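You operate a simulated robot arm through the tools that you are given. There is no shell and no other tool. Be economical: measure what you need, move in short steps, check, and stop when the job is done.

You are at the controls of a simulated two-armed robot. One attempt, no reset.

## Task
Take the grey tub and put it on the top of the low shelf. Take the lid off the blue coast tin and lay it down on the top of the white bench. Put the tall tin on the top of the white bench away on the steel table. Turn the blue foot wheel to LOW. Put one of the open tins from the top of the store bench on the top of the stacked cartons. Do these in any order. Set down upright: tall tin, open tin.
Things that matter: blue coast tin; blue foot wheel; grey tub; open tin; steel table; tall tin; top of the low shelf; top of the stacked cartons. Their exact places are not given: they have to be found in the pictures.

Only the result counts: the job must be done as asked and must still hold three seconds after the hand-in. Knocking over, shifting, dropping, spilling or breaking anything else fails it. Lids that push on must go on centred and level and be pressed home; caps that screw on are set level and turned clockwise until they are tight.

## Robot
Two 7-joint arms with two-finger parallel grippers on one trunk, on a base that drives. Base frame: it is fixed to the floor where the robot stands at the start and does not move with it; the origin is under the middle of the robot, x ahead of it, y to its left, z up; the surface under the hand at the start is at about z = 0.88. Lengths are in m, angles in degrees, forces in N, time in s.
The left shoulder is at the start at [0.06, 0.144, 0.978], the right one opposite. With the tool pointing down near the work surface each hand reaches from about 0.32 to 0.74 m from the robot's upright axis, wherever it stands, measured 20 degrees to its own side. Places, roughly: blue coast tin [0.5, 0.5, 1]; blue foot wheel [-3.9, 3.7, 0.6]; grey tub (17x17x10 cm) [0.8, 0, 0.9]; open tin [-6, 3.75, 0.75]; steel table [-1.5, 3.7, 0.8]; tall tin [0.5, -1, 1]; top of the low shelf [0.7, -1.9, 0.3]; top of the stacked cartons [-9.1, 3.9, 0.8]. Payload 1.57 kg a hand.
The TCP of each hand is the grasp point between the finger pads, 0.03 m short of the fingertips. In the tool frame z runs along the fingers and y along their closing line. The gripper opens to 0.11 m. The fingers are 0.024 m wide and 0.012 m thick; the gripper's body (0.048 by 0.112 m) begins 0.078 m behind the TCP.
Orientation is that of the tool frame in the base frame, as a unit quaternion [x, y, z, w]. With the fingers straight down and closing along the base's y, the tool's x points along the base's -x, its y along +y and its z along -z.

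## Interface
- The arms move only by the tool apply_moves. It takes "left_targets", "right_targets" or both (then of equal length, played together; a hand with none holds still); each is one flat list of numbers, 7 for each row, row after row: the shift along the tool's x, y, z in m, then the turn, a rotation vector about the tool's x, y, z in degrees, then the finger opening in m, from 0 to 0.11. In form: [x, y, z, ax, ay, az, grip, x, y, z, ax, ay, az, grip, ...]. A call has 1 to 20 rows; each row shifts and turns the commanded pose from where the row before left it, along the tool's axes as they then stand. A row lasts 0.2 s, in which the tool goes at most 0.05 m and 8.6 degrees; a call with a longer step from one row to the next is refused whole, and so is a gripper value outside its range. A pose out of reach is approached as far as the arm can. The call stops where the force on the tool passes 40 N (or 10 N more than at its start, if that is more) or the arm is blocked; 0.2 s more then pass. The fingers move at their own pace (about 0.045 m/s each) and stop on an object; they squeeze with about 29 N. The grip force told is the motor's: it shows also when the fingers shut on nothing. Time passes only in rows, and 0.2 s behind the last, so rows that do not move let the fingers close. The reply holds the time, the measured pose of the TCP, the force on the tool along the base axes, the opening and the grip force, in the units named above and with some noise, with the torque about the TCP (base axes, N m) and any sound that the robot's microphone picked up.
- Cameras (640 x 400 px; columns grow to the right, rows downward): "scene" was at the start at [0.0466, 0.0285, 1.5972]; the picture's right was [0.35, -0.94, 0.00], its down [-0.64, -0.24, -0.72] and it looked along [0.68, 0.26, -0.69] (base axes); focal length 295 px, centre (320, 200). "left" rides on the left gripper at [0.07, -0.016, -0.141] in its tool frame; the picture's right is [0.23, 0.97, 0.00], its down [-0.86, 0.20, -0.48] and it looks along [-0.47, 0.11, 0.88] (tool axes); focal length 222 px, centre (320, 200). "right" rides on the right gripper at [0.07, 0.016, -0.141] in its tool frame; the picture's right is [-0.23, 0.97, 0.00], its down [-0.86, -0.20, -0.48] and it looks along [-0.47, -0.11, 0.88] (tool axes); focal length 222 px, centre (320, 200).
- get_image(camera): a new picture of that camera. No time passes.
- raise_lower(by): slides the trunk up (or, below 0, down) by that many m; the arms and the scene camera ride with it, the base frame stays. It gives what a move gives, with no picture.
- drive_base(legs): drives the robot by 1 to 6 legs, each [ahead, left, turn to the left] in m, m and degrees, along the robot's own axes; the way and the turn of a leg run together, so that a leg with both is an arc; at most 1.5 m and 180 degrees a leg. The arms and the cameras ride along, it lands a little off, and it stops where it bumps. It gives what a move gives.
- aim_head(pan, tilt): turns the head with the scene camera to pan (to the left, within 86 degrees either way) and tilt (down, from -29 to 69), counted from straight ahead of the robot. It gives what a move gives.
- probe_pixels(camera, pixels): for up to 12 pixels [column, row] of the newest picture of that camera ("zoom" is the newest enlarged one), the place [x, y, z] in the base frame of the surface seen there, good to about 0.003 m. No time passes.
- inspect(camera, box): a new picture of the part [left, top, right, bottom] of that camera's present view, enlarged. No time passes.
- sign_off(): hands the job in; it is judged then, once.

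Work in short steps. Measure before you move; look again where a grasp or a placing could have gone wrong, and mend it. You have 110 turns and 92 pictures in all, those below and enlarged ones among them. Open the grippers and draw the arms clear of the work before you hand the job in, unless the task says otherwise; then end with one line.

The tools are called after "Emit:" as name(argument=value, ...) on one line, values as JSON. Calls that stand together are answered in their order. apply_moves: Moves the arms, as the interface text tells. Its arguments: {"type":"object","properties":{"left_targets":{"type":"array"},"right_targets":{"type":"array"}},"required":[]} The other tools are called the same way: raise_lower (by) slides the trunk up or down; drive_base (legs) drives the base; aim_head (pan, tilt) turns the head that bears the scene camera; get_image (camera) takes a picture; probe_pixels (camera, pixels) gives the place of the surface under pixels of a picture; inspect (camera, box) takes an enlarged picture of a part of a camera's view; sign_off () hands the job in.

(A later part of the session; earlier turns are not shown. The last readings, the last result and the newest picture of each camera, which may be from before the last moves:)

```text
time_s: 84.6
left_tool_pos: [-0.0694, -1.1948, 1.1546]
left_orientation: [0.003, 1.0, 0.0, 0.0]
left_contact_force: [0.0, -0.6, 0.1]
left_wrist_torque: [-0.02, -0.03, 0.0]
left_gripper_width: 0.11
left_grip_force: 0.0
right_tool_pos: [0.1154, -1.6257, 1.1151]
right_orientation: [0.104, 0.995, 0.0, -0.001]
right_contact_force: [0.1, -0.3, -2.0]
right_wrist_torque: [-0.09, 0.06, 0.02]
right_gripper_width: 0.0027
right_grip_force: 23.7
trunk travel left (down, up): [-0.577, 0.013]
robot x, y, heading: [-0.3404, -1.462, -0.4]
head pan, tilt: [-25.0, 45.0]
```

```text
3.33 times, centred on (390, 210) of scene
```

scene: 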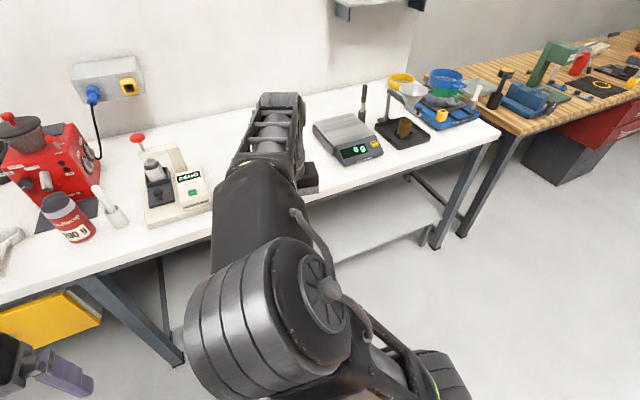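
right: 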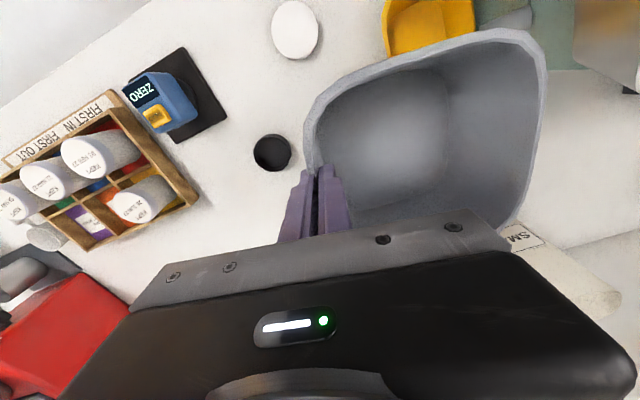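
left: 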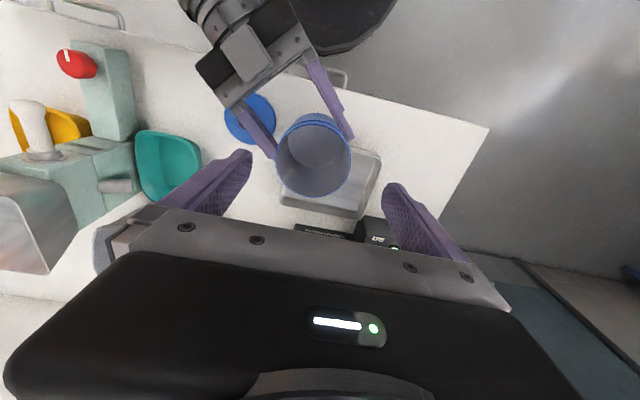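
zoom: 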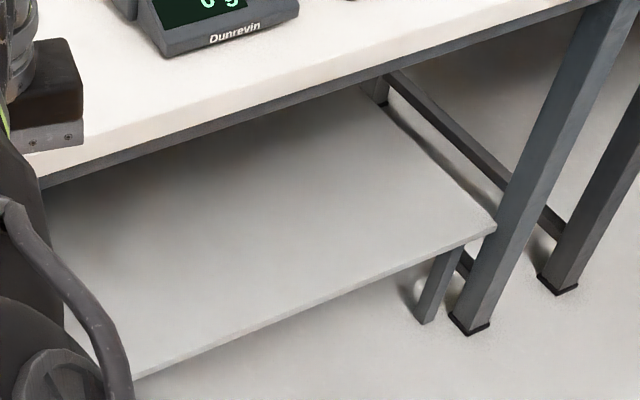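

The shelf is at z 0.291, front edge x≈0.44, below the bench top (front x 0.39, underside ≈0.82). I'll drive right 0.4 m and lower the trunk 0.5 m in the open, then look at arm and tub.

Emit:
drive_base(legs=[[0, -0.4, 0.4]])

Emit:
raise_lower(by=-0.55)

Emit:
aim_head(pan=-15, tilt=25)

Emit:
get_image(camera="scene")

Emit:
get_image(camera="right")

```text
time_s: 87.1
left_tool_pos: [-0.0709, -1.5912, 1.1537]
left_orientation: [0.003, 1.0, 0.001, 0.001]
left_contact_force: [-0.7, -0.3, 0.2]
left_wrist_torque: [0.01, 0.01, 0.04]
left_gripper_width: 0.1101
left_grip_force: 0.0
right_tool_pos: [0.1124, -2.023, 1.1153]
right_orientation: [0.105, 0.994, 0.001, 0.0]
right_contact_force: [0.3, -0.3, -2.4]
right_wrist_torque: [-0.09, 0.07, -0.02]
right_gripper_width: 0.0026
right_grip_force: 23.9
trunk travel left (down, up): [-0.577, 0.013]
robot x, y, heading: [-0.3407, -1.8553, -0.3]
head pan, tilt: [-25.0, 45.0]
```

```text
refused: -0.55 is not a number from -0.4 to 0.4
```

```text
time_s: 87.9
left_tool_pos: [-0.07, -1.5919, 1.1533]
left_orientation: [0.003, 1.0, 0.001, 0.0]
left_contact_force: [-0.1, 0.2, -0.5]
left_wrist_torque: [-0.05, 0.01, 0.05]
left_gripper_width: 0.1101
left_grip_force: 0.1
right_tool_pos: [0.1111, -2.0225, 1.1151]
right_orientation: [0.105, 0.994, 0.0, -0.001]
right_contact_force: [-0.1, -0.2, -1.8]
right_wrist_torque: [-0.05, 0.04, 0.0]
right_gripper_width: 0.0026
right_grip_force: 23.6
trunk travel left (down, up): [-0.577, 0.013]
robot x, y, heading: [-0.3412, -1.858, -0.6]
head pan, tilt: [-15.0, 25.0]
```

```text
42 pictures are left
```

scene: 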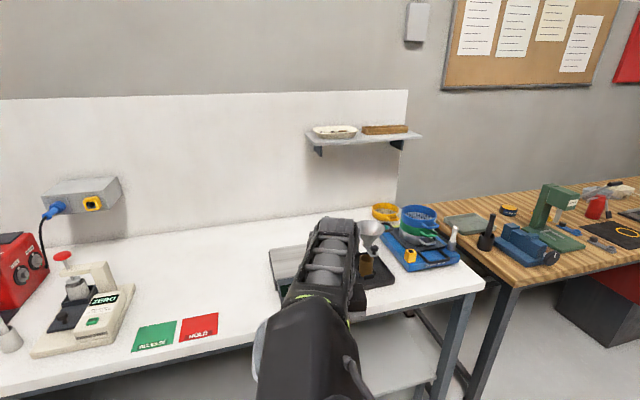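

```text
41 pictures are left
```

right: 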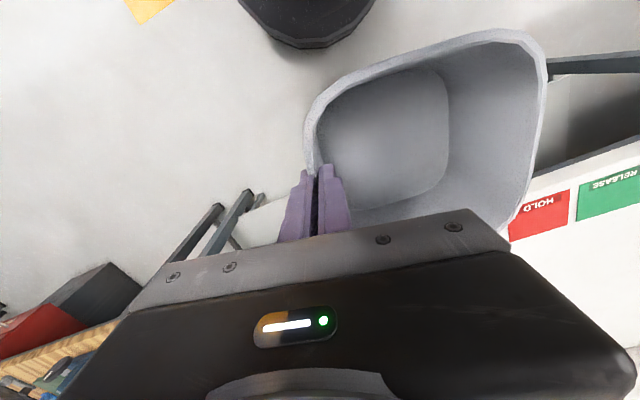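

Trunk steps are limited to 0.4. I'll lower in two steps and probe the tub's rim for its tilt.

Emit:
probe_pixels(camera="right", pixels=[[314, 130], [345, 80], [400, 52], [470, 35], [520, 33], [543, 60], [540, 120], [520, 190]])

Emit:
raise_lower(by=-0.4)

Emit:
raise_lower(by=-0.16)

Emit:
aim_head(pan=-15, tilt=15)

Emit:
get_image(camera="scene")

```text
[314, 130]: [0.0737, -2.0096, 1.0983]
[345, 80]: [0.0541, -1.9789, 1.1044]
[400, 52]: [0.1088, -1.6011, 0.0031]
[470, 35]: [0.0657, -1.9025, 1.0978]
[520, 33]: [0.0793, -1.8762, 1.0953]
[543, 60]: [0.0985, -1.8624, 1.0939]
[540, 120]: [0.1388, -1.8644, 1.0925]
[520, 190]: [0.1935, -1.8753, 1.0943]
```

```text
time_s: 91.8
left_tool_pos: [-0.072, -1.5916, 0.7547]
left_orientation: [0.003, 1.0, 0.0, 0.0]
left_contact_force: [-0.4, -0.3, 0.6]
left_wrist_torque: [-0.02, 0.01, 0.05]
left_gripper_width: 0.1097
left_grip_force: 0.1
right_tool_pos: [0.1125, -2.0214, 0.7156]
right_orientation: [0.106, 0.994, -0.001, 0.0]
right_contact_force: [-0.3, 0.3, -1.6]
right_wrist_torque: [-0.12, 0.06, -0.02]
right_gripper_width: 0.0025
right_grip_force: 23.6
trunk travel left (down, up): [-0.177, 0.413]
robot x, y, heading: [-0.3442, -1.8617, -0.5]
head pan, tilt: [-15.0, 25.0]
```

```text
time_s: 93.6
left_tool_pos: [-0.0708, -1.5918, 0.5936]
left_orientation: [0.003, 1.0, 0.0, 0.0]
left_contact_force: [-1.0, 0.4, -0.5]
left_wrist_torque: [-0.04, 0.03, -0.01]
left_gripper_width: 0.1099
left_grip_force: 0.1
right_tool_pos: [0.1122, -2.0216, 0.555]
right_orientation: [0.105, 0.994, 0.0, -0.001]
right_contact_force: [0.3, 0.4, -0.5]
right_wrist_torque: [-0.1, 0.03, 0.0]
right_gripper_width: 0.0025
right_grip_force: 23.8
trunk travel left (down, up): [-0.017, 0.573]
robot x, y, heading: [-0.3439, -1.8595, -0.5]
head pan, tilt: [-15.0, 25.0]
```

```text
time_s: 94.3
left_tool_pos: [-0.0704, -1.5909, 0.5944]
left_orientation: [0.004, 1.0, 0.0, 0.0]
left_contact_force: [-0.2, -0.6, -0.3]
left_wrist_torque: [-0.02, -0.02, -0.03]
left_gripper_width: 0.1099
left_grip_force: 0.2
right_tool_pos: [0.1121, -2.0225, 0.5556]
right_orientation: [0.106, 0.994, -0.002, -0.002]
right_contact_force: [-0.4, -0.6, -1.5]
right_wrist_torque: [-0.13, 0.08, 0.0]
right_gripper_width: 0.0029
right_grip_force: 23.7
trunk travel left (down, up): [-0.017, 0.573]
robot x, y, heading: [-0.3426, -1.8616, -0.3]
head pan, tilt: [-15.0, 15.0]
```

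```text
40 pictures are left
```

scene: 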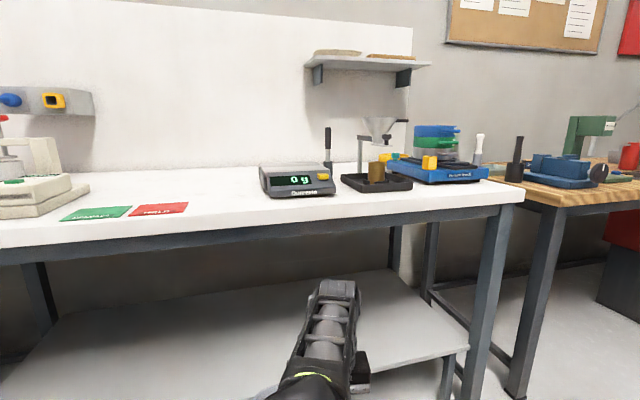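

The tub is nearly level (≈4° tilt). Check how high the forearm and wrist are now, relative to the bench underside.

Emit:
probe_pixels(camera="scene", pixels=[[338, 283], [325, 300], [312, 340], [300, 380], [352, 300], [200, 240], [40, 262], [420, 310], [460, 345], [60, 340], [250, 330]])

```text
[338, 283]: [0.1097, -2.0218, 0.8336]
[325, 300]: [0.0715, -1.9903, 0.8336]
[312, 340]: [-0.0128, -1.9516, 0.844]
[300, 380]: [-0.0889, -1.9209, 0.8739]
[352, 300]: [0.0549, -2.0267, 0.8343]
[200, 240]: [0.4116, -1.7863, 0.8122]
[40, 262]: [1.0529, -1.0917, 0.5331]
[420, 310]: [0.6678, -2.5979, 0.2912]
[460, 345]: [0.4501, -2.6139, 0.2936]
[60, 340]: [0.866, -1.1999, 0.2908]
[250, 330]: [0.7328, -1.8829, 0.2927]
```

Wrist top is TCP+0.28, so there's room beneath the bench. Lower the hand to TCP 0.435 (tub bottom ≈0.32), then drive ahead 0.41 m.

Emit:
apply_moves(right_targets=[0, 0, 0.03, 0, 0, 0, 0, 0, 0, 0.03, 0, 0, 0, 0, 0, 0, 0.03, 0, 0, 0, 0, 0, 0, 0.03, 0, 0, 0, 0, 0, 0, 0, 0, 0, 0, 0])

Emit:
drive_base(legs=[[0.41, 0, 0]])

Emit:
get_image(camera="right")

```text
time_s: 95.5
left_tool_pos: [-0.0704, -1.5916, 0.5938]
left_orientation: [0.004, 1.0, 0.0, 0.0]
left_contact_force: [-0.3, -0.6, -0.2]
left_wrist_torque: [-0.01, 0.01, 0.02]
left_gripper_width: 0.1102
left_grip_force: 0.0
right_tool_pos: [0.1124, -2.0212, 0.4353]
right_orientation: [0.105, 0.994, 0.0, -0.001]
right_contact_force: [-0.1, 1.8, -1.3]
right_wrist_torque: [-0.13, 0.04, -0.02]
right_gripper_width: 0.0022
right_grip_force: 23.6
trunk travel left (down, up): [-0.017, 0.573]
robot x, y, heading: [-0.3441, -1.8598, -0.3]
head pan, tilt: [-15.0, 15.0]
```

```text
time_s: 98.1
left_tool_pos: [0.345, -1.5943, 0.5939]
left_orientation: [0.004, 1.0, -0.001, 0.0]
left_contact_force: [0.3, 0.3, 0.8]
left_wrist_torque: [0.0, 0.0, 0.05]
left_gripper_width: 0.11
left_grip_force: 0.0
right_tool_pos: [0.5302, -2.0251, 0.4361]
right_orientation: [0.105, 0.994, -0.001, -0.002]
right_contact_force: [0.4, -0.2, -1.4]
right_wrist_torque: [-0.06, 0.08, 0.04]
right_gripper_width: 0.0025
right_grip_force: 23.7
trunk travel left (down, up): [-0.017, 0.573]
robot x, y, heading: [0.0727, -1.8618, -0.4]
head pan, tilt: [-15.0, 15.0]
```

```text
39 pictures are left
```

right: 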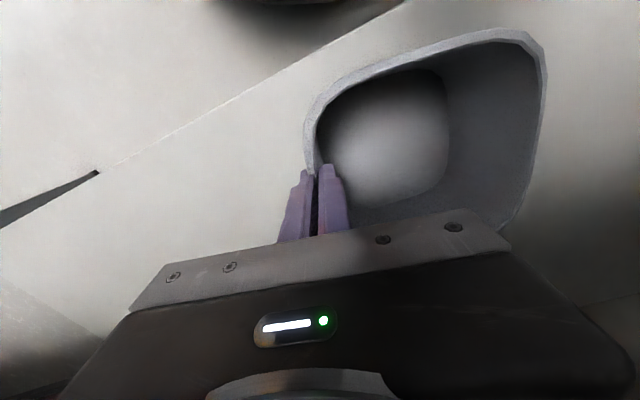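

Tub is over the shelf, clear of the front edge. Lower in small steps to contact.

Emit:
apply_moves(right_targets=[0, 0, 0.008, 0, 0, 0, 0, 0, 0, 0.008, 0, 0, 0, 0, 0, 0, 0.005, 0, 0, 0, 0, 0, 0, 0.004, 0, 0, 0, 0, 0, 0, 0.003, 0, 0, 0, 0])

```text
time_s: 99.3
left_tool_pos: [0.3457, -1.5945, 0.5948]
left_orientation: [0.003, 1.0, 0.0, 0.0]
left_contact_force: [0.0, -0.1, -0.2]
left_wrist_torque: [-0.02, 0.0, 0.01]
left_gripper_width: 0.1104
left_grip_force: 0.1
right_tool_pos: [0.5293, -2.0254, 0.4072]
right_orientation: [0.104, 0.995, 0.0, -0.001]
right_contact_force: [-0.2, 0.5, -1.6]
right_wrist_torque: [-0.07, 0.06, 0.01]
right_gripper_width: 0.0023
right_grip_force: 23.9
trunk travel left (down, up): [-0.017, 0.573]
robot x, y, heading: [0.0738, -1.8611, -0.5]
head pan, tilt: [-15.0, 15.0]
```

Emit:
apply_moves(right_targets=[0, 0, 0.003, 0, 0, 0, 0, 0, 0, 0.003, 0, 0, 0, 0, 0, 0, 0.003, 0, 0, 0, 0])

```text
time_s: 100.1
left_tool_pos: [0.3453, -1.5949, 0.5942]
left_orientation: [0.003, 1.0, 0.0, 0.0]
left_contact_force: [-0.4, -0.2, 0.7]
left_wrist_torque: [0.0, 0.05, 0.02]
left_gripper_width: 0.1098
left_grip_force: 0.1
right_tool_pos: [0.5302, -2.0263, 0.4]
right_orientation: [0.105, 0.994, 0.0, 0.0]
right_contact_force: [-0.3, -1.5, 3.9]
right_wrist_torque: [0.46, -0.29, -0.01]
right_gripper_width: 0.0029
right_grip_force: 24.8
trunk travel left (down, up): [-0.017, 0.573]
robot x, y, heading: [0.0727, -1.8606, -0.4]
head pan, tilt: [-15.0, 15.0]
```

Contact. Lower 2 mm more, open, rise 5 cm, and look.

Emit:
apply_moves(right_targets=[0, 0, 0.002, 0, 0, 0, 0, 0, 0, 0, 0, 0, 0, 0.02, 0, 0, 0, 0, 0, 0, 0.04, 0, 0, 0, 0, 0, 0, 0.05, 0, 0, -0.02, 0, 0, 0, 0.05, 0, 0, -0.03, 0, 0, 0, 0.05, 0, 0, -0.01, 0, 0, 0, 0.05])

Emit:
get_image(camera="right")

```text
time_s: 101.7
left_tool_pos: [0.3449, -1.5944, 0.5949]
left_orientation: [0.003, 1.0, 0.001, 0.0]
left_contact_force: [1.2, -0.8, 0.2]
left_wrist_torque: [-0.01, -0.02, -0.01]
left_gripper_width: 0.1098
left_grip_force: 0.1
right_tool_pos: [0.529, -2.0251, 0.4566]
right_orientation: [0.105, 0.995, -0.001, 0.0]
right_contact_force: [0.0, -0.5, 0.0]
right_wrist_torque: [0.03, 0.01, -0.01]
right_gripper_width: 0.0499
right_grip_force: 0.2
trunk travel left (down, up): [-0.017, 0.573]
robot x, y, heading: [0.0747, -1.8601, -0.5]
head pan, tilt: [-15.0, 15.0]
```

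```text
38 pictures are left
```

right: 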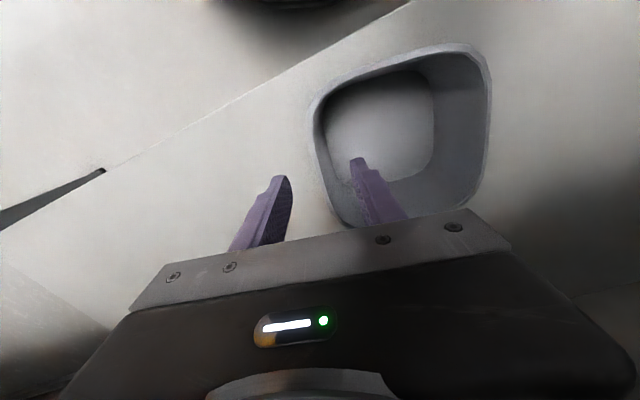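

The tub stands upright on the shelf. Back out, raise the trunk, and drive left to in front of the red tin.

Emit:
drive_base(legs=[[-0.45, 0, 0.4]])

Emit:
raise_lower(by=0.4)

Emit:
raise_lower(by=0.17)

Emit:
drive_base(legs=[[0, 0.93, 0]])

Emit:
apply_moves(right_targets=[0, 0, -0.04, 0, 0, -6, 0.08, 0, 0, -0.04, 0, 0, -5.6, 0.11, 0, 0, -0.04, 0, 0, 0, 0.11, 0, 0, 0, 0, 0, 0, 0.11])

Emit:
aim_head(pan=-10, tilt=35)

Emit:
get_image(camera="scene")

```text
time_s: 104.4
left_tool_pos: [-0.1121, -1.5914, 0.5935]
left_orientation: [-0.001, 1.0, 0.0, 0.0]
left_contact_force: [-0.5, 0.6, 0.3]
left_wrist_torque: [-0.03, 0.01, 0.02]
left_gripper_width: 0.1096
left_grip_force: 0.1
right_tool_pos: [0.0753, -2.0203, 0.456]
right_orientation: [0.101, 0.995, -0.001, 0.0]
right_contact_force: [0.3, 0.7, 0.2]
right_wrist_torque: [-0.01, 0.02, -0.02]
right_gripper_width: 0.0501
right_grip_force: 0.1
trunk travel left (down, up): [-0.017, 0.573]
robot x, y, heading: [-0.3817, -1.8623, 0.1]
head pan, tilt: [-15.0, 15.0]
```

```text
time_s: 108.3
left_tool_pos: [-0.1118, -1.5914, 0.994]
left_orientation: [-0.001, 1.0, 0.0, 0.0]
left_contact_force: [0.4, 0.3, -0.1]
left_wrist_torque: [0.0, 0.04, 0.01]
left_gripper_width: 0.1099
left_grip_force: 0.0
right_tool_pos: [0.0747, -2.02, 0.8556]
right_orientation: [0.101, 0.995, -0.001, -0.001]
right_contact_force: [0.6, -0.2, 0.5]
right_wrist_torque: [-0.02, 0.01, -0.02]
right_gripper_width: 0.0504
right_grip_force: 0.1
trunk travel left (down, up): [-0.417, 0.173]
robot x, y, heading: [-0.3795, -1.8602, 0.1]
head pan, tilt: [-15.0, 15.0]
```

```text
time_s: 110.2
left_tool_pos: [-0.1101, -1.5908, 1.1629]
left_orientation: [-0.001, 1.0, 0.0, 0.0]
left_contact_force: [0.1, -0.5, 0.5]
left_wrist_torque: [0.03, 0.01, 0.01]
left_gripper_width: 0.1101
left_grip_force: 0.0
right_tool_pos: [0.076, -2.0202, 1.0274]
right_orientation: [0.101, 0.995, -0.001, 0.0]
right_contact_force: [0.5, -0.1, -1.2]
right_wrist_torque: [0.01, 0.01, -0.01]
right_gripper_width: 0.0502
right_grip_force: 0.0
trunk travel left (down, up): [-0.587, 0.003]
robot x, y, heading: [-0.3795, -1.8595, -0.0]
head pan, tilt: [-15.0, 15.0]
```

```text
time_s: 115.1
left_tool_pos: [-0.1174, -0.6563, 1.1637]
left_orientation: [-0.004, 1.0, -0.001, 0.001]
left_contact_force: [-0.3, 0.3, -1.2]
left_wrist_torque: [0.0, 0.0, -0.01]
left_gripper_width: 0.11
left_grip_force: 0.1
right_tool_pos: [0.0723, -1.084, 1.0259]
right_orientation: [0.098, 0.995, -0.001, 0.0]
right_contact_force: [-0.1, 0.5, 0.0]
right_wrist_torque: [-0.03, 0.01, 0.0]
right_gripper_width: 0.05
right_grip_force: 0.1
trunk travel left (down, up): [-0.587, 0.003]
robot x, y, heading: [-0.3858, -0.9298, 0.5]
head pan, tilt: [-15.0, 15.0]
```

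```text
time_s: 116.1
left_tool_pos: [-0.1172, -0.6571, 1.1633]
left_orientation: [-0.003, 1.0, 0.001, 0.0]
left_contact_force: [0.0, -0.2, 0.5]
left_wrist_torque: [-0.02, 0.01, 0.04]
left_gripper_width: 0.1099
left_grip_force: 0.1
right_tool_pos: [0.0726, -1.0844, 1.148]
right_orientation: [-0.004, 1.0, -0.001, -0.001]
right_contact_force: [0.5, -0.1, -0.1]
right_wrist_torque: [-0.01, 0.02, 0.01]
right_gripper_width: 0.1101
right_grip_force: 0.1
trunk travel left (down, up): [-0.587, 0.003]
robot x, y, heading: [-0.3842, -0.9318, 0.7]
head pan, tilt: [-15.0, 15.0]
```

```text
time_s: 116.9
left_tool_pos: [-0.1182, -0.6565, 1.164]
left_orientation: [-0.004, 1.0, -0.001, 0.0]
left_contact_force: [-0.2, 1.0, -0.1]
left_wrist_torque: [0.01, 0.01, -0.01]
left_gripper_width: 0.1099
left_grip_force: 0.2
right_tool_pos: [0.0723, -1.0845, 1.1473]
right_orientation: [-0.003, 1.0, 0.0, -0.001]
right_contact_force: [-0.3, -0.7, 0.3]
right_wrist_torque: [0.0, -0.02, -0.06]
right_gripper_width: 0.11
right_grip_force: 0.0
trunk travel left (down, up): [-0.587, 0.003]
robot x, y, heading: [-0.3881, -0.9293, 0.3]
head pan, tilt: [-10.0, 35.0]
```

```text
37 pictures are left
```

scene: 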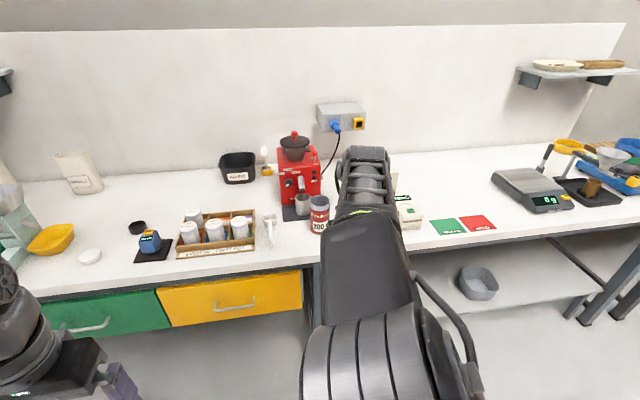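

The tub is visible on the low shelf at (477,283). Now inspect the red tin at (319,214) and neighbours.

Emit:
inspect(camera="scene", box=[250, 170, 350, 245])

Emit:
probe_pixels(camera="zoom", pixels=[[440, 170], [400, 175], [487, 175], [440, 195], [440, 290], [440, 345], [430, 375], [320, 200], [505, 250], [545, 200]])

```text
5.33 times, centred on (300, 208) of scene
```

zoom: 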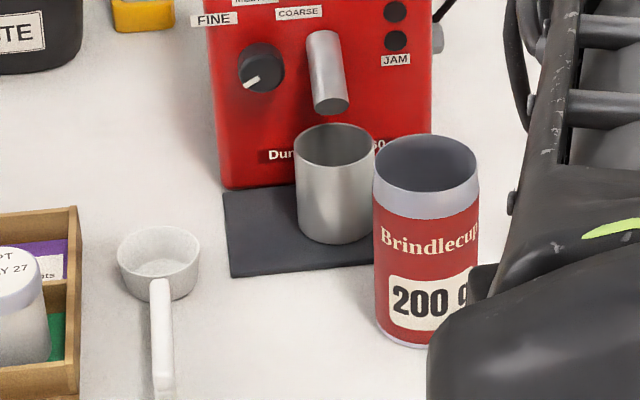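

```text
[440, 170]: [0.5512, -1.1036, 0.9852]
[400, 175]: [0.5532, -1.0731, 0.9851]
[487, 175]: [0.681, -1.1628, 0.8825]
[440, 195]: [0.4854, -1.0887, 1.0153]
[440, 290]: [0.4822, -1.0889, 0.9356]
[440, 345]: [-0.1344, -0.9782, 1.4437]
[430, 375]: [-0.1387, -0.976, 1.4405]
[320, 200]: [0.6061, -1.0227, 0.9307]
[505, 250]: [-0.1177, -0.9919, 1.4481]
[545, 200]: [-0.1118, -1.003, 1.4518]
```

The tall tin is the open red "Brindlecup" canister, rim z≈1.02, centre ≈(0.52,−1.085). Drive ahead 0.42 m so the right hand comes above it, and look down.

Emit:
drive_base(legs=[[0.42, 0, -0.4]])

Emit:
get_image(camera="right")

```text
time_s: 119.5
left_tool_pos: [0.3069, -0.6564, 1.164]
left_orientation: [0.0, 1.0, 0.0, 0.0]
left_contact_force: [-0.6, 0.4, 0.9]
left_wrist_torque: [0.02, 0.01, 0.0]
left_gripper_width: 0.1101
left_grip_force: 0.1
right_tool_pos: [0.4923, -1.0855, 1.1471]
right_orientation: [0.0, 1.0, 0.0, -0.001]
right_contact_force: [-0.3, 0.3, -0.1]
right_wrist_torque: [0.03, 0.01, -0.01]
right_gripper_width: 0.11
right_grip_force: 0.1
trunk travel left (down, up): [-0.587, 0.003]
robot x, y, heading: [0.0325, -0.9286, -0.1]
head pan, tilt: [-10.0, 35.0]
```

```text
35 pictures are left
```

right: 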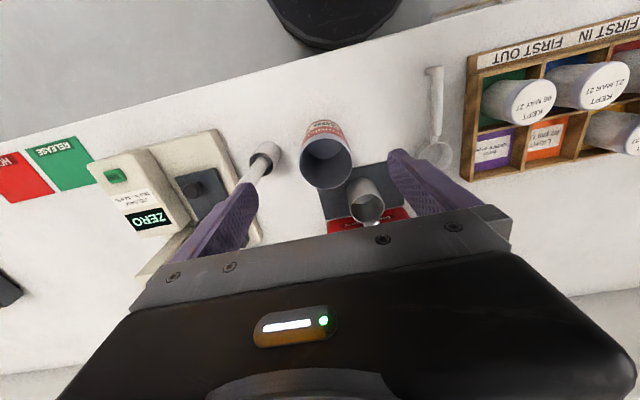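

Rim around (327,162). Probe rim points.

Emit:
probe_pixels(camera="right", pixels=[[301, 160], [352, 158], [327, 187], [327, 138], [327, 130], [265, 155], [250, 175], [352, 200], [385, 200]])

```text
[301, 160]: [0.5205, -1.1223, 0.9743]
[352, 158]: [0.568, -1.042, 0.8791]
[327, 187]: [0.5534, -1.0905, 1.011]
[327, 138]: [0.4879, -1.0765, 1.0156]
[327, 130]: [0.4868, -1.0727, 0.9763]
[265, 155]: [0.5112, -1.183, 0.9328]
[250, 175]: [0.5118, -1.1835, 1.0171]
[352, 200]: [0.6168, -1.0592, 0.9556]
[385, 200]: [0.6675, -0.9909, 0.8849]
```

Centre (0.5205,−1.084), rim 1.016. Move over, descend to TCP z 0.98, and grip.

Emit:
apply_moves(right_targets=[-0.028, 0.001, 0, 0, 0, 0, 0.1, 0, 0, 0.04, 0, 0, 0, 0.1, 0, 0, 0.04, 0, 0, 0, 0.1, 0, 0, 0.04, 0, 0, 0, 0.1, 0, 0, 0.044, 0, 0, 0, 0.1, 0, 0, 0, 0, 0, 0, 0.07, 0, 0, 0, 0, 0, 0, 0.04, 0, 0, 0, 0, 0, 0, 0.03, 0, 0, 0, 0, 0, 0, 0.03])

Emit:
apply_moves(right_targets=[0, 0, -0.01, 0, 0, 0, 0.03, 0, 0, -0.02, 0, 0, 0, 0.03, 0, 0, -0.04, 0, 0, 0, 0.03, 0, 0, -0.04, 0, 0, 0, 0.03])

Emit:
get_image(camera="right")

```text
time_s: 121.5
left_tool_pos: [0.3068, -0.6587, 1.1657]
left_orientation: [0.001, 1.0, 0.0, -0.001]
left_contact_force: [-0.1, 0.3, 0.4]
left_wrist_torque: [0.01, 0.02, 0.0]
left_gripper_width: 0.1099
left_grip_force: 0.1
right_tool_pos: [0.5213, -1.0871, 0.983]
right_orientation: [0.0, 1.0, 0.0, -0.001]
right_contact_force: [0.7, -0.1, -0.7]
right_wrist_torque: [-0.03, 0.03, -0.03]
right_gripper_width: 0.0698
right_grip_force: 19.4
trunk travel left (down, up): [-0.587, 0.003]
robot x, y, heading: [0.0354, -0.9275, -0.4]
head pan, tilt: [-10.0, 35.0]
```

```text
time_s: 122.5
left_tool_pos: [0.3052, -0.6566, 1.1639]
left_orientation: [0.0, 1.0, 0.002, -0.001]
left_contact_force: [-0.3, 0.2, 0.3]
left_wrist_torque: [-0.01, -0.01, -0.01]
left_gripper_width: 0.1101
left_grip_force: 0.1
right_tool_pos: [0.5191, -1.087, 1.0933]
right_orientation: [0.001, 1.0, 0.001, -0.001]
right_contact_force: [-0.9, -0.4, -0.9]
right_wrist_torque: [0.01, -0.05, 0.0]
right_gripper_width: 0.0699
right_grip_force: 20.5
trunk travel left (down, up): [-0.587, 0.003]
robot x, y, heading: [0.034, -0.9271, 0.1]
head pan, tilt: [-10.0, 35.0]
```

```text
34 pictures are left
```

right: 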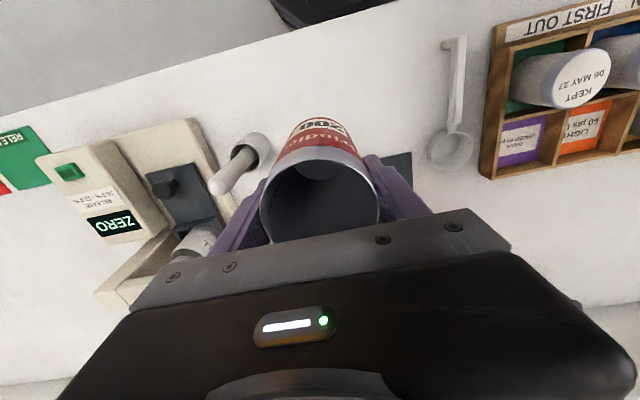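

The tin is held (0.070). Back away 0.6 m, turn left 90° to face +y, and look toward the steel table.

Emit:
drive_base(legs=[[-0.6, 0, 0], [0, 0, 90]])

Emit:
aim_head(pan=10, tilt=12)

Emit:
get_image(camera="scene")

```text
time_s: 129.7
left_tool_pos: [-0.8412, -0.6635, 1.1642]
left_orientation: [0.712, -0.702, 0.0, 0.0]
left_contact_force: [-0.4, 0.4, -1.0]
left_wrist_torque: [-0.01, 0.03, 0.0]
left_gripper_width: 0.11
left_grip_force: 0.1
right_tool_pos: [-0.4143, -0.4426, 1.0931]
right_orientation: [0.712, -0.702, 0.001, 0.001]
right_contact_force: [0.2, -0.9, 0.1]
right_wrist_torque: [-0.01, 0.0, -0.01]
right_gripper_width: 0.0697
right_grip_force: 20.2
trunk travel left (down, up): [-0.587, 0.003]
robot x, y, heading: [-0.5668, -0.9306, 90.7]
head pan, tilt: [-10.0, 35.0]
```

```text
time_s: 130.6
left_tool_pos: [-0.8408, -0.6634, 1.1638]
left_orientation: [0.711, -0.703, 0.0, 0.0]
left_contact_force: [-0.6, -0.7, -0.2]
left_wrist_torque: [-0.02, -0.01, 0.03]
left_gripper_width: 0.1099
left_grip_force: 0.1
right_tool_pos: [-0.4148, -0.4431, 1.0928]
right_orientation: [0.712, -0.702, 0.0, 0.001]
right_contact_force: [-0.2, 0.0, -1.3]
right_wrist_torque: [0.0, -0.01, 0.0]
right_gripper_width: 0.0703
right_grip_force: 20.4
trunk travel left (down, up): [-0.587, 0.003]
robot x, y, heading: [-0.5684, -0.9295, 90.8]
head pan, tilt: [10.0, 12.0]
```

```text
33 pictures are left
```

scene: 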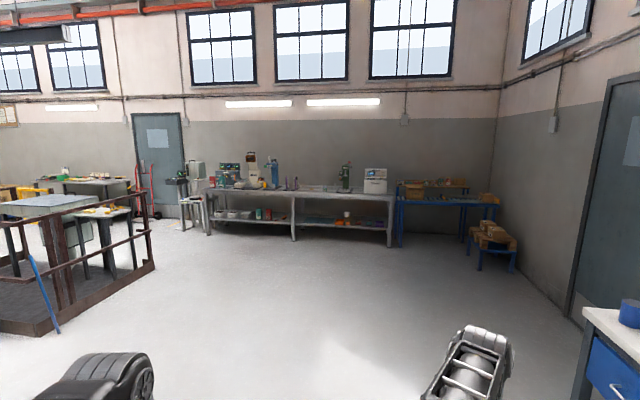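

A long steel table stands straight ahead at (300,190). Probe its front edge and a zoomed view of the top for free space.

Emit:
inspect(camera="scene", box=[190, 140, 410, 250])

Emit:
probe_pixels(camera="scene", pixels=[[300, 192], [330, 195], [390, 200], [212, 190], [325, 190], [388, 245], [210, 235], [155, 265], [40, 325]])

```text
2.91 times, centred on (300, 195) of scene
```

zoom: 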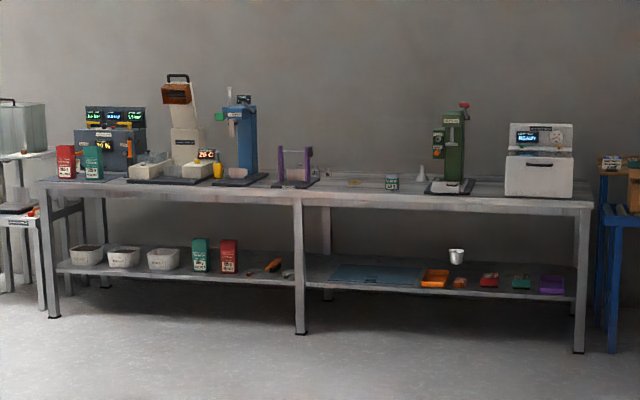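

```text
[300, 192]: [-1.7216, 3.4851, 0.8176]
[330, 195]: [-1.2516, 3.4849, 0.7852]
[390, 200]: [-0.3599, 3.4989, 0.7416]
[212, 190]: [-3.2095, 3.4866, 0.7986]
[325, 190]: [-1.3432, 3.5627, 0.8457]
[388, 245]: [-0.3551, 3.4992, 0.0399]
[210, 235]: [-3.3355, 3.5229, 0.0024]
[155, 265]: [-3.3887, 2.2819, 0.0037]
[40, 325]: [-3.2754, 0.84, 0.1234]
```

The table top is at z≈0.846, front edge y≈3.485, with a free stretch near x≈−1.35. Drive there, stopping short to look.

Emit:
drive_base(legs=[[0, 0.95, -0.8], [1.5, 0, 0], [1.5, 0, 0], [0.55, 0, 0]])

Emit:
aim_head(pan=-10, tilt=35)

Emit:
get_image(camera="scene")

```text
time_s: 152.6
left_tool_pos: [-1.6023, 2.9516, 1.1637]
left_orientation: [-0.683, 0.731, 0.0, 0.0]
left_contact_force: [-0.1, 0.9, 0.1]
left_wrist_torque: [0.0, 0.01, -0.04]
left_gripper_width: 0.1101
left_grip_force: 0.1
right_tool_pos: [-1.1583, 3.1352, 1.0935]
right_orientation: [-0.681, 0.732, -0.001, 0.0]
right_contact_force: [1.2, 0.2, -1.3]
right_wrist_torque: [-0.04, 0.0, -0.01]
right_gripper_width: 0.0698
right_grip_force: 19.5
trunk travel left (down, up): [-0.587, 0.003]
robot x, y, heading: [-1.3512, 2.6596, 85.9]
head pan, tilt: [10.0, 12.0]
```

```text
time_s: 153.5
left_tool_pos: [-1.6022, 2.9506, 1.1638]
left_orientation: [-0.682, 0.731, 0.0, 0.001]
left_contact_force: [0.0, 0.5, 0.0]
left_wrist_torque: [0.0, 0.03, -0.01]
left_gripper_width: 0.1102
left_grip_force: 0.1
right_tool_pos: [-1.1586, 3.1353, 1.0937]
right_orientation: [-0.681, 0.732, -0.001, -0.001]
right_contact_force: [0.3, 0.5, -1.2]
right_wrist_torque: [0.04, -0.03, -0.01]
right_gripper_width: 0.0696
right_grip_force: 19.9
trunk travel left (down, up): [-0.587, 0.003]
robot x, y, heading: [-1.3522, 2.6609, 85.8]
head pan, tilt: [-10.0, 35.0]
```

```text
31 pictures are left
```

scene: 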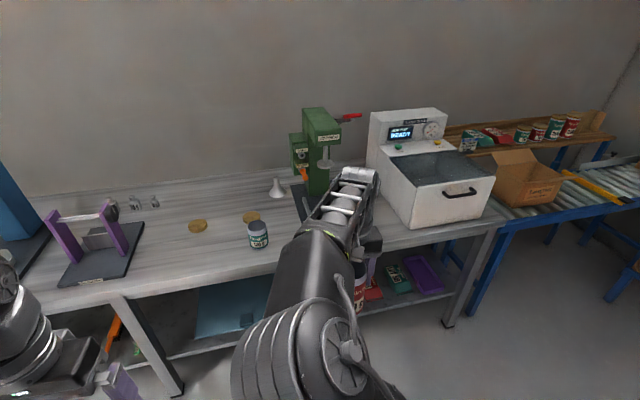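

Free space between the purple stand and the small jar around (195,258). Probe.

Emit:
probe_pixels(camera="scene", pixels=[[195, 258], [215, 265], [160, 265], [248, 245], [150, 285], [135, 265], [200, 228], [262, 250]])

```text
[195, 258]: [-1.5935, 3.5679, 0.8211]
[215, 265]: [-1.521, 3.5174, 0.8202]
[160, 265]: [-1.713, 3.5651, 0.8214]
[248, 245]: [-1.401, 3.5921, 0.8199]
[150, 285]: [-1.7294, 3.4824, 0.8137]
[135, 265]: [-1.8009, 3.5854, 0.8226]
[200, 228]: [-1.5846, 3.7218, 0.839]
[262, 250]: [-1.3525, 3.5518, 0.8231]
```

Table top is z 0.821; target (−1.58,3.58). Turn 4.2° left to square up, go left 0.387, ahead 0.43.

Emit:
drive_base(legs=[[0, 0, 4.2], [0, 0.387, 0], [0.43, 0, 0]])

Emit:
get_image(camera="right")

```text
time_s: 158.6
left_tool_pos: [-2.0079, 3.3584, 1.1634]
left_orientation: [-0.706, 0.708, 0.0, 0.0]
left_contact_force: [0.0, -1.0, 0.5]
left_wrist_torque: [-0.03, -0.01, -0.03]
left_gripper_width: 0.1102
left_grip_force: 0.1
right_tool_pos: [-1.5799, 3.5733, 1.092]
right_orientation: [-0.706, 0.708, -0.001, -0.001]
right_contact_force: [0.1, 0.1, -1.3]
right_wrist_torque: [0.0, 0.0, 0.01]
right_gripper_width: 0.07
right_grip_force: 19.9
trunk travel left (down, up): [-0.587, 0.003]
robot x, y, heading: [-1.7381, 3.0858, 90.0]
head pan, tilt: [-10.0, 35.0]
```

```text
30 pictures are left
```

right: 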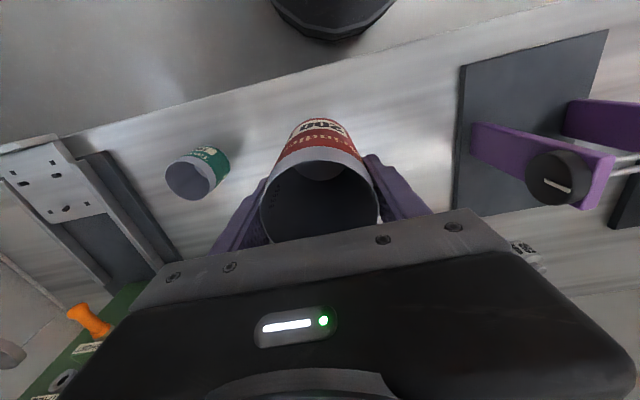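

The spot is clear. Lower to TCP ≈0.93 then in small steps.

Emit:
apply_moves(right_targets=[0, 0, 0.04, 0, 0, 0, 0.03, 0, 0, 0.04, 0, 0, 0, 0.03, 0, 0, 0.04, 0, 0, 0, 0.03, 0, 0, 0.035, 0, 0, 0, 0.03, 0, 0, 0.008, 0, 0, 0, 0.03, 0, 0, 0.003, 0, 0, 0, 0.03, 0, 0, 0.002, 0, 0, 0, 0.03])

```text
time_s: 160.2
left_tool_pos: [-2.0096, 3.3581, 1.1647]
left_orientation: [-0.707, 0.708, 0.0, 0.0]
left_contact_force: [-0.2, 0.3, 0.2]
left_wrist_torque: [-0.02, 0.0, 0.0]
left_gripper_width: 0.1098
left_grip_force: 0.1
right_tool_pos: [-1.5801, 3.5733, 0.9246]
right_orientation: [-0.706, 0.708, 0.0, 0.0]
right_contact_force: [-0.2, -1.2, -1.5]
right_wrist_torque: [0.0, -0.03, 0.02]
right_gripper_width: 0.0701
right_grip_force: 20.1
trunk travel left (down, up): [-0.587, 0.003]
robot x, y, heading: [-1.743, 3.0886, 89.9]
head pan, tilt: [-10.0, 35.0]
```

Emit:
apply_moves(right_targets=[0, 0, 0.002, 0, 0, 0, 0.03, 0, 0, 0.002, 0, 0, 0, 0.03])

```text
time_s: 160.8
left_tool_pos: [-2.0091, 3.357, 1.1639]
left_orientation: [-0.707, 0.707, 0.001, 0.0]
left_contact_force: [-0.1, -0.4, 0.2]
left_wrist_torque: [0.02, 0.01, 0.0]
left_gripper_width: 0.11
left_grip_force: 0.0
right_tool_pos: [-1.5806, 3.5724, 0.9227]
right_orientation: [0.707, -0.707, 0.0, -0.001]
right_contact_force: [-0.9, -1.5, 10.6]
right_wrist_torque: [-0.13, 0.13, 0.03]
right_gripper_width: 0.0699
right_grip_force: 19.8
trunk travel left (down, up): [-0.587, 0.003]
robot x, y, heading: [-1.7387, 3.0851, 90.0]
head pan, tilt: [-10.0, 35.0]
```

Contact (10.6 N). Release, rise, back off and view.

Emit:
apply_moves(right_targets=[0, 0, -0.001, 0, 0, 0, 0.08, 0, 0, 0, 0, 0, 0, 0.1, 0, 0, 0, 0, 0, 0, 0.105, 0, 0, -0.04, 0, 0, 0, 0.105, 0, 0, -0.04, 0, 0, 0, 0.105, 0, 0, -0.04, 0, 0, 0, 0.11, 0, 0, -0.04, 0, 0, 0, 0.11, 0, 0, -0.04, 0, 0, 0, 0.11])

Emit:
drive_base(legs=[[-0.5, 0, 0]])

Emit:
aim_head(pan=25, tilt=22)

Emit:
get_image(camera="scene")

```text
time_s: 162.6
left_tool_pos: [-2.01, 3.3576, 1.1635]
left_orientation: [0.707, -0.707, -0.001, 0.0]
left_contact_force: [-0.4, 0.0, -0.7]
left_wrist_torque: [-0.02, 0.03, 0.04]
left_gripper_width: 0.1097
left_grip_force: 0.0
right_tool_pos: [-1.5777, 3.5723, 1.1223]
right_orientation: [-0.706, 0.708, -0.001, 0.001]
right_contact_force: [0.0, 0.2, 0.3]
right_wrist_torque: [-0.01, 0.03, 0.01]
right_gripper_width: 0.1098
right_grip_force: 0.0
trunk travel left (down, up): [-0.587, 0.003]
robot x, y, heading: [-1.7372, 3.0873, 90.2]
head pan, tilt: [-10.0, 35.0]
```

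```text
time_s: 165.6
left_tool_pos: [-2.0098, 2.8518, 1.1647]
left_orientation: [-0.705, 0.709, 0.0, 0.001]
left_contact_force: [0.0, 0.5, 0.4]
left_wrist_torque: [0.03, 0.04, 0.05]
left_gripper_width: 0.1102
left_grip_force: 0.1
right_tool_pos: [-1.5776, 3.065, 1.1226]
right_orientation: [-0.705, 0.709, -0.001, 0.0]
right_contact_force: [0.0, 0.3, 0.1]
right_wrist_torque: [0.03, -0.01, -0.02]
right_gripper_width: 0.1098
right_grip_force: 0.0
trunk travel left (down, up): [-0.587, 0.003]
robot x, y, heading: [-1.7435, 2.5784, 89.7]
head pan, tilt: [-10.0, 35.0]
```

```text
time_s: 166.6
left_tool_pos: [-2.0093, 2.8532, 1.164]
left_orientation: [-0.705, 0.709, 0.0, 0.001]
left_contact_force: [-0.1, 1.0, 0.1]
left_wrist_torque: [0.01, -0.01, 0.02]
left_gripper_width: 0.11
left_grip_force: 0.1
right_tool_pos: [-1.5769, 3.0656, 1.122]
right_orientation: [-0.705, 0.709, -0.001, -0.001]
right_contact_force: [-0.4, -0.8, 0.4]
right_wrist_torque: [0.0, 0.01, 0.01]
right_gripper_width: 0.11
right_grip_force: 0.1
trunk travel left (down, up): [-0.587, 0.003]
robot x, y, heading: [-1.7401, 2.5828, 89.6]
head pan, tilt: [25.0, 22.0]
```

```text
29 pictures are left
```

scene: 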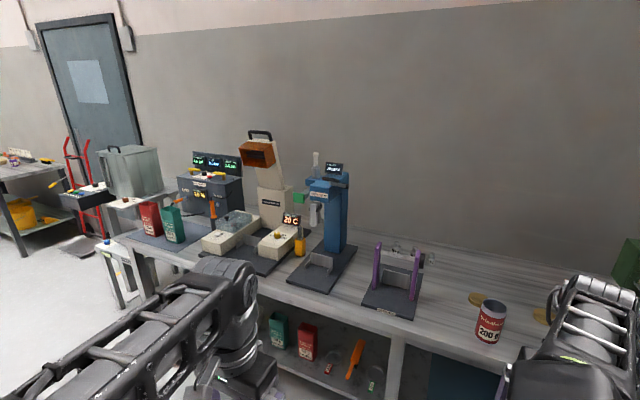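

The tall tin stands upright on the steel table. Next, the blue foot wheel near (−3.9,3.7). Drive ahead 0.2 (to clear the platform behind) then left 1.5 m, and look.

Emit:
drive_base(legs=[[0.2, 0, 0.4], [0, 1.5, 0]])

Emit:
aim_head(pan=30, tilt=30)

Emit:
get_image(camera="scene")

```text
time_s: 175.3
left_tool_pos: [-3.532, 3.0213, 1.1639]
left_orientation: [0.718, -0.696, -0.001, 0.001]
left_contact_force: [0.7, -0.1, 0.0]
left_wrist_torque: [-0.01, -0.03, -0.01]
left_gripper_width: 0.1099
left_grip_force: 0.1
right_tool_pos: [-3.1085, 3.249, 1.1231]
right_orientation: [0.718, -0.696, 0.0, 0.001]
right_contact_force: [0.1, 0.8, -1.1]
right_wrist_torque: [0.0, -0.01, 0.01]
right_gripper_width: 0.11
right_grip_force: 0.0
trunk travel left (down, up): [-0.587, 0.003]
robot x, y, heading: [-3.2524, 2.7559, 91.9]
head pan, tilt: [25.0, 22.0]
```

```text
time_s: 176.0
left_tool_pos: [-3.5306, 3.0213, 1.165]
left_orientation: [0.718, -0.696, 0.0, 0.001]
left_contact_force: [-0.3, -0.4, -0.1]
left_wrist_torque: [-0.03, 0.02, 0.01]
left_gripper_width: 0.1102
left_grip_force: 0.0
right_tool_pos: [-3.1075, 3.2482, 1.1224]
right_orientation: [0.718, -0.696, 0.001, 0.001]
right_contact_force: [1.1, -0.4, 0.5]
right_wrist_torque: [0.02, 0.04, 0.01]
right_gripper_width: 0.1099
right_grip_force: 0.0
trunk travel left (down, up): [-0.587, 0.003]
robot x, y, heading: [-3.2503, 2.7562, 91.9]
head pan, tilt: [30.0, 30.0]
```

```text
28 pictures are left
```

scene: 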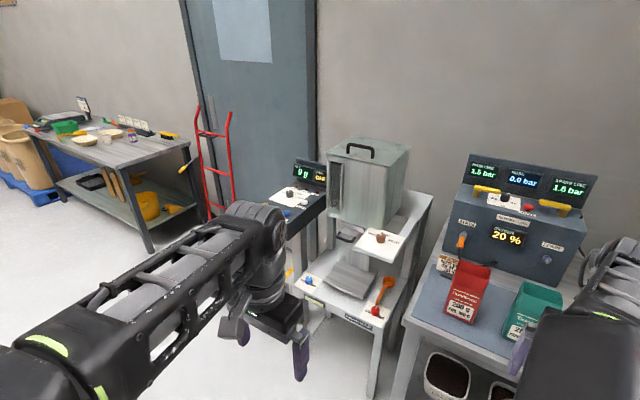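

The machine with a blue knob near (308,280) may hold the wheel. Zoom in.

Emit:
inspect(camera="scene", box=[260, 200, 420, 340])

Emit:
probe_pixels(camera="scene", pixels=[[308, 281], [375, 312], [345, 275], [380, 245], [335, 310], [370, 240]])

```text
2.86 times, centred on (340, 270) of scene
```

zoom: 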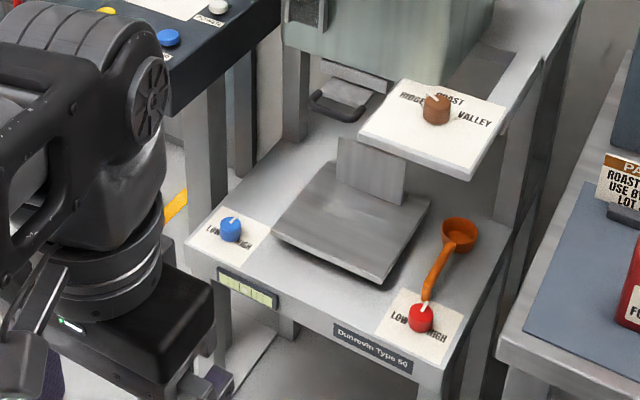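

```text
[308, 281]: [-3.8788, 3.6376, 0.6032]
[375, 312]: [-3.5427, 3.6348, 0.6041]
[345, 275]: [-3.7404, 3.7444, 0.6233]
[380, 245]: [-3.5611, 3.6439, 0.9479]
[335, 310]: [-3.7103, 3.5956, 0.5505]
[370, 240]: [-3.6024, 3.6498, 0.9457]
```

The blue wheel is the knob at (−3.879,3.638,0.603), with LOW/HIGH marked on its plate. Drive so the right hand is in front of it, and look closer.

Emit:
drive_base(legs=[[0, 0, -1.9], [0, 0.79, 0], [0.3, 0, 0]])

Emit:
raise_lower(by=-0.3)

Emit:
aim_head(pan=-12, tilt=50)

Emit:
get_image(camera="right")

Emit:
get_image(camera="scene")

```text
time_s: 182.2
left_tool_pos: [-4.304, 3.336, 1.1644]
left_orientation: [-0.706, 0.708, 0.0, 0.0]
left_contact_force: [-0.3, 0.6, -0.7]
left_wrist_torque: [-0.02, 0.01, -0.01]
left_gripper_width: 0.1099
left_grip_force: 0.0
right_tool_pos: [-3.8729, 3.5507, 1.1216]
right_orientation: [-0.705, 0.709, 0.0, 0.0]
right_contact_force: [0.2, 1.2, -0.2]
right_wrist_torque: [0.0, 0.02, 0.04]
right_gripper_width: 0.1101
right_grip_force: 0.0
trunk travel left (down, up): [-0.587, 0.003]
robot x, y, heading: [-4.0354, 3.0671, 89.9]
head pan, tilt: [30.0, 30.0]
```

```text
time_s: 185.2
left_tool_pos: [-4.3021, 3.3356, 0.8632]
left_orientation: [-0.705, 0.709, 0.0, 0.0]
left_contact_force: [0.0, 0.8, -0.2]
left_wrist_torque: [0.01, 0.01, -0.02]
left_gripper_width: 0.1101
left_grip_force: 0.0
right_tool_pos: [-3.873, 3.5494, 0.8223]
right_orientation: [-0.705, 0.709, -0.001, -0.001]
right_contact_force: [0.0, -0.2, 0.1]
right_wrist_torque: [-0.04, 0.02, 0.01]
right_gripper_width: 0.1103
right_grip_force: 0.1
trunk travel left (down, up): [-0.287, 0.303]
robot x, y, heading: [-4.0352, 3.0658, 89.5]
head pan, tilt: [30.0, 30.0]
```

```text
time_s: 186.3
left_tool_pos: [-4.3023, 3.3352, 0.8644]
left_orientation: [-0.705, 0.709, -0.001, 0.0]
left_contact_force: [-0.4, -0.1, 0.0]
left_wrist_torque: [0.0, -0.01, -0.02]
left_gripper_width: 0.1102
left_grip_force: 0.0
right_tool_pos: [-3.8723, 3.548, 0.822]
right_orientation: [-0.705, 0.709, 0.0, 0.0]
right_contact_force: [0.1, 0.3, 0.4]
right_wrist_torque: [-0.03, -0.03, -0.02]
right_gripper_width: 0.11
right_grip_force: 0.1
trunk travel left (down, up): [-0.287, 0.303]
robot x, y, heading: [-4.0334, 3.0646, 89.9]
head pan, tilt: [-12.0, 50.0]
```

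```text
26 pictures are left
```

right: 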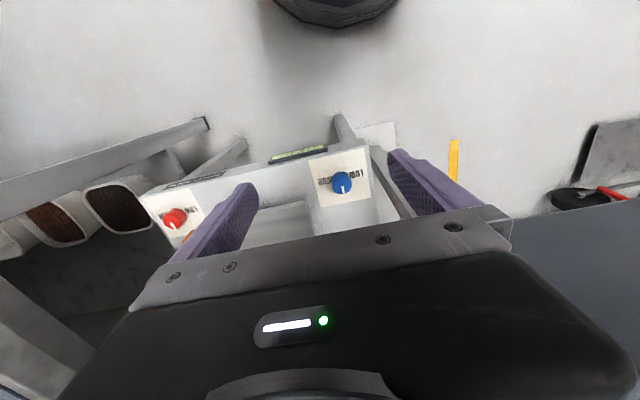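

```text
25 pictures are left
```

scene: 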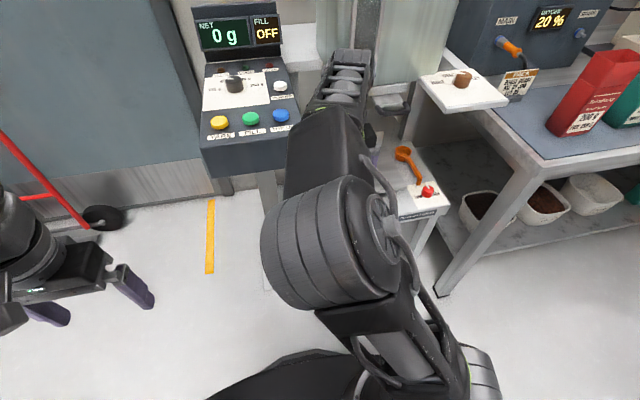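

Zoom in on the wheel in the right camera and probe positions of it and the balance table.

Emit:
inspect(camera="right", box=[300, 140, 380, 210])

Emit:
probe_pixels(camera="right", pixels=[[342, 180], [342, 188], [322, 190], [362, 170], [342, 172], [353, 185], [331, 181], [530, 240], [430, 225]])

Emit:
probe_pixels(camera="scene", pixels=[[288, 150], [280, 125], [292, 90]])

```text
5.71 times, centred on (340, 175) of right
```

zoom: 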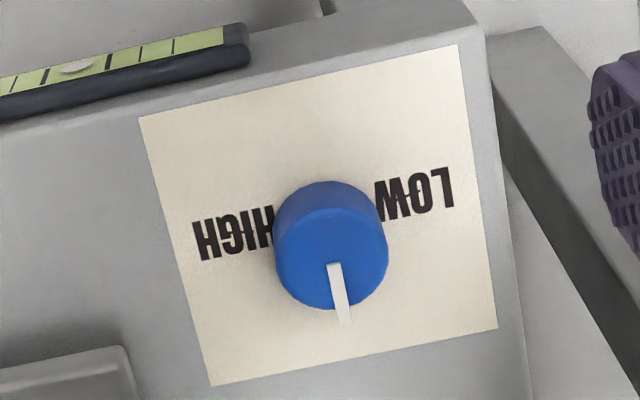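

```text
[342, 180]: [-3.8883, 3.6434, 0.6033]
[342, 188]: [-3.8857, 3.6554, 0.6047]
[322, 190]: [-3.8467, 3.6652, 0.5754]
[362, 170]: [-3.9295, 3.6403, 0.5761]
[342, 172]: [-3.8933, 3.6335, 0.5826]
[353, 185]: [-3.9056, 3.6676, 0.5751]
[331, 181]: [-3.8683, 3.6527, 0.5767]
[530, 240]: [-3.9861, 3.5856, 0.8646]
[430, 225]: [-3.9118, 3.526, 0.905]
```

```text
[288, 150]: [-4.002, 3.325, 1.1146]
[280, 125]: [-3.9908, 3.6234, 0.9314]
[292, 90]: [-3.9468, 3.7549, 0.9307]
```

The pointer faces +y (midway); LOW is on the −x side, so a 90° counter-clockwise turn is needed. The balance box's right edge must be checked for clearance.

Emit:
apply_moves(right_targets=[0, 0.014, 0.04, 0, 0, 0, 0.11, 0, 0, 0.04, 0, 0, 0, 0.11, 0, 0, 0.04, 0, 0, 0, 0.11, 0, 0, 0.04, 0, 0, 0, 0.09, 0, 0, 0.012, 0, 0, 0, 0.07])

Emit:
inspect(camera="scene", box=[190, 40, 430, 200])

Emit:
get_image(camera="right")

```text
time_s: 187.5
left_tool_pos: [-4.3023, 3.3363, 0.8639]
left_orientation: [-0.705, 0.709, 0.0, -0.001]
left_contact_force: [-0.5, -0.4, -0.3]
left_wrist_torque: [-0.02, 0.02, 0.01]
left_gripper_width: 0.1101
left_grip_force: 0.1
right_tool_pos: [-3.8863, 3.5466, 0.6502]
right_orientation: [-0.705, 0.709, 0.0, 0.0]
right_contact_force: [-0.5, 0.3, 0.8]
right_wrist_torque: [-0.02, -0.01, -0.01]
right_gripper_width: 0.0697
right_grip_force: 0.0
trunk travel left (down, up): [-0.287, 0.303]
robot x, y, heading: [-4.0342, 3.0627, 89.9]
head pan, tilt: [-12.0, 50.0]
```

```text
2.50 times, centred on (310, 120) of scene
```

zoom: 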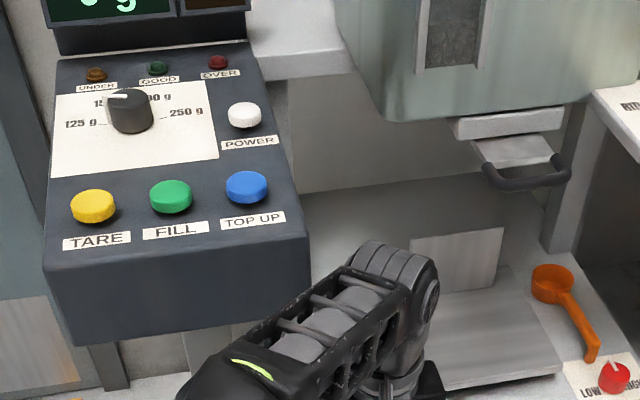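

```text
22 pictures are left
```

right: 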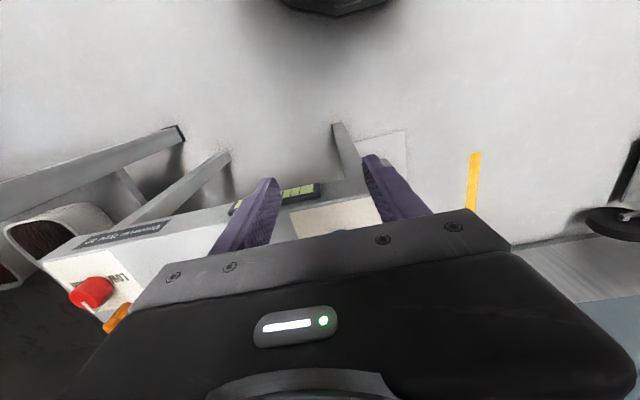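

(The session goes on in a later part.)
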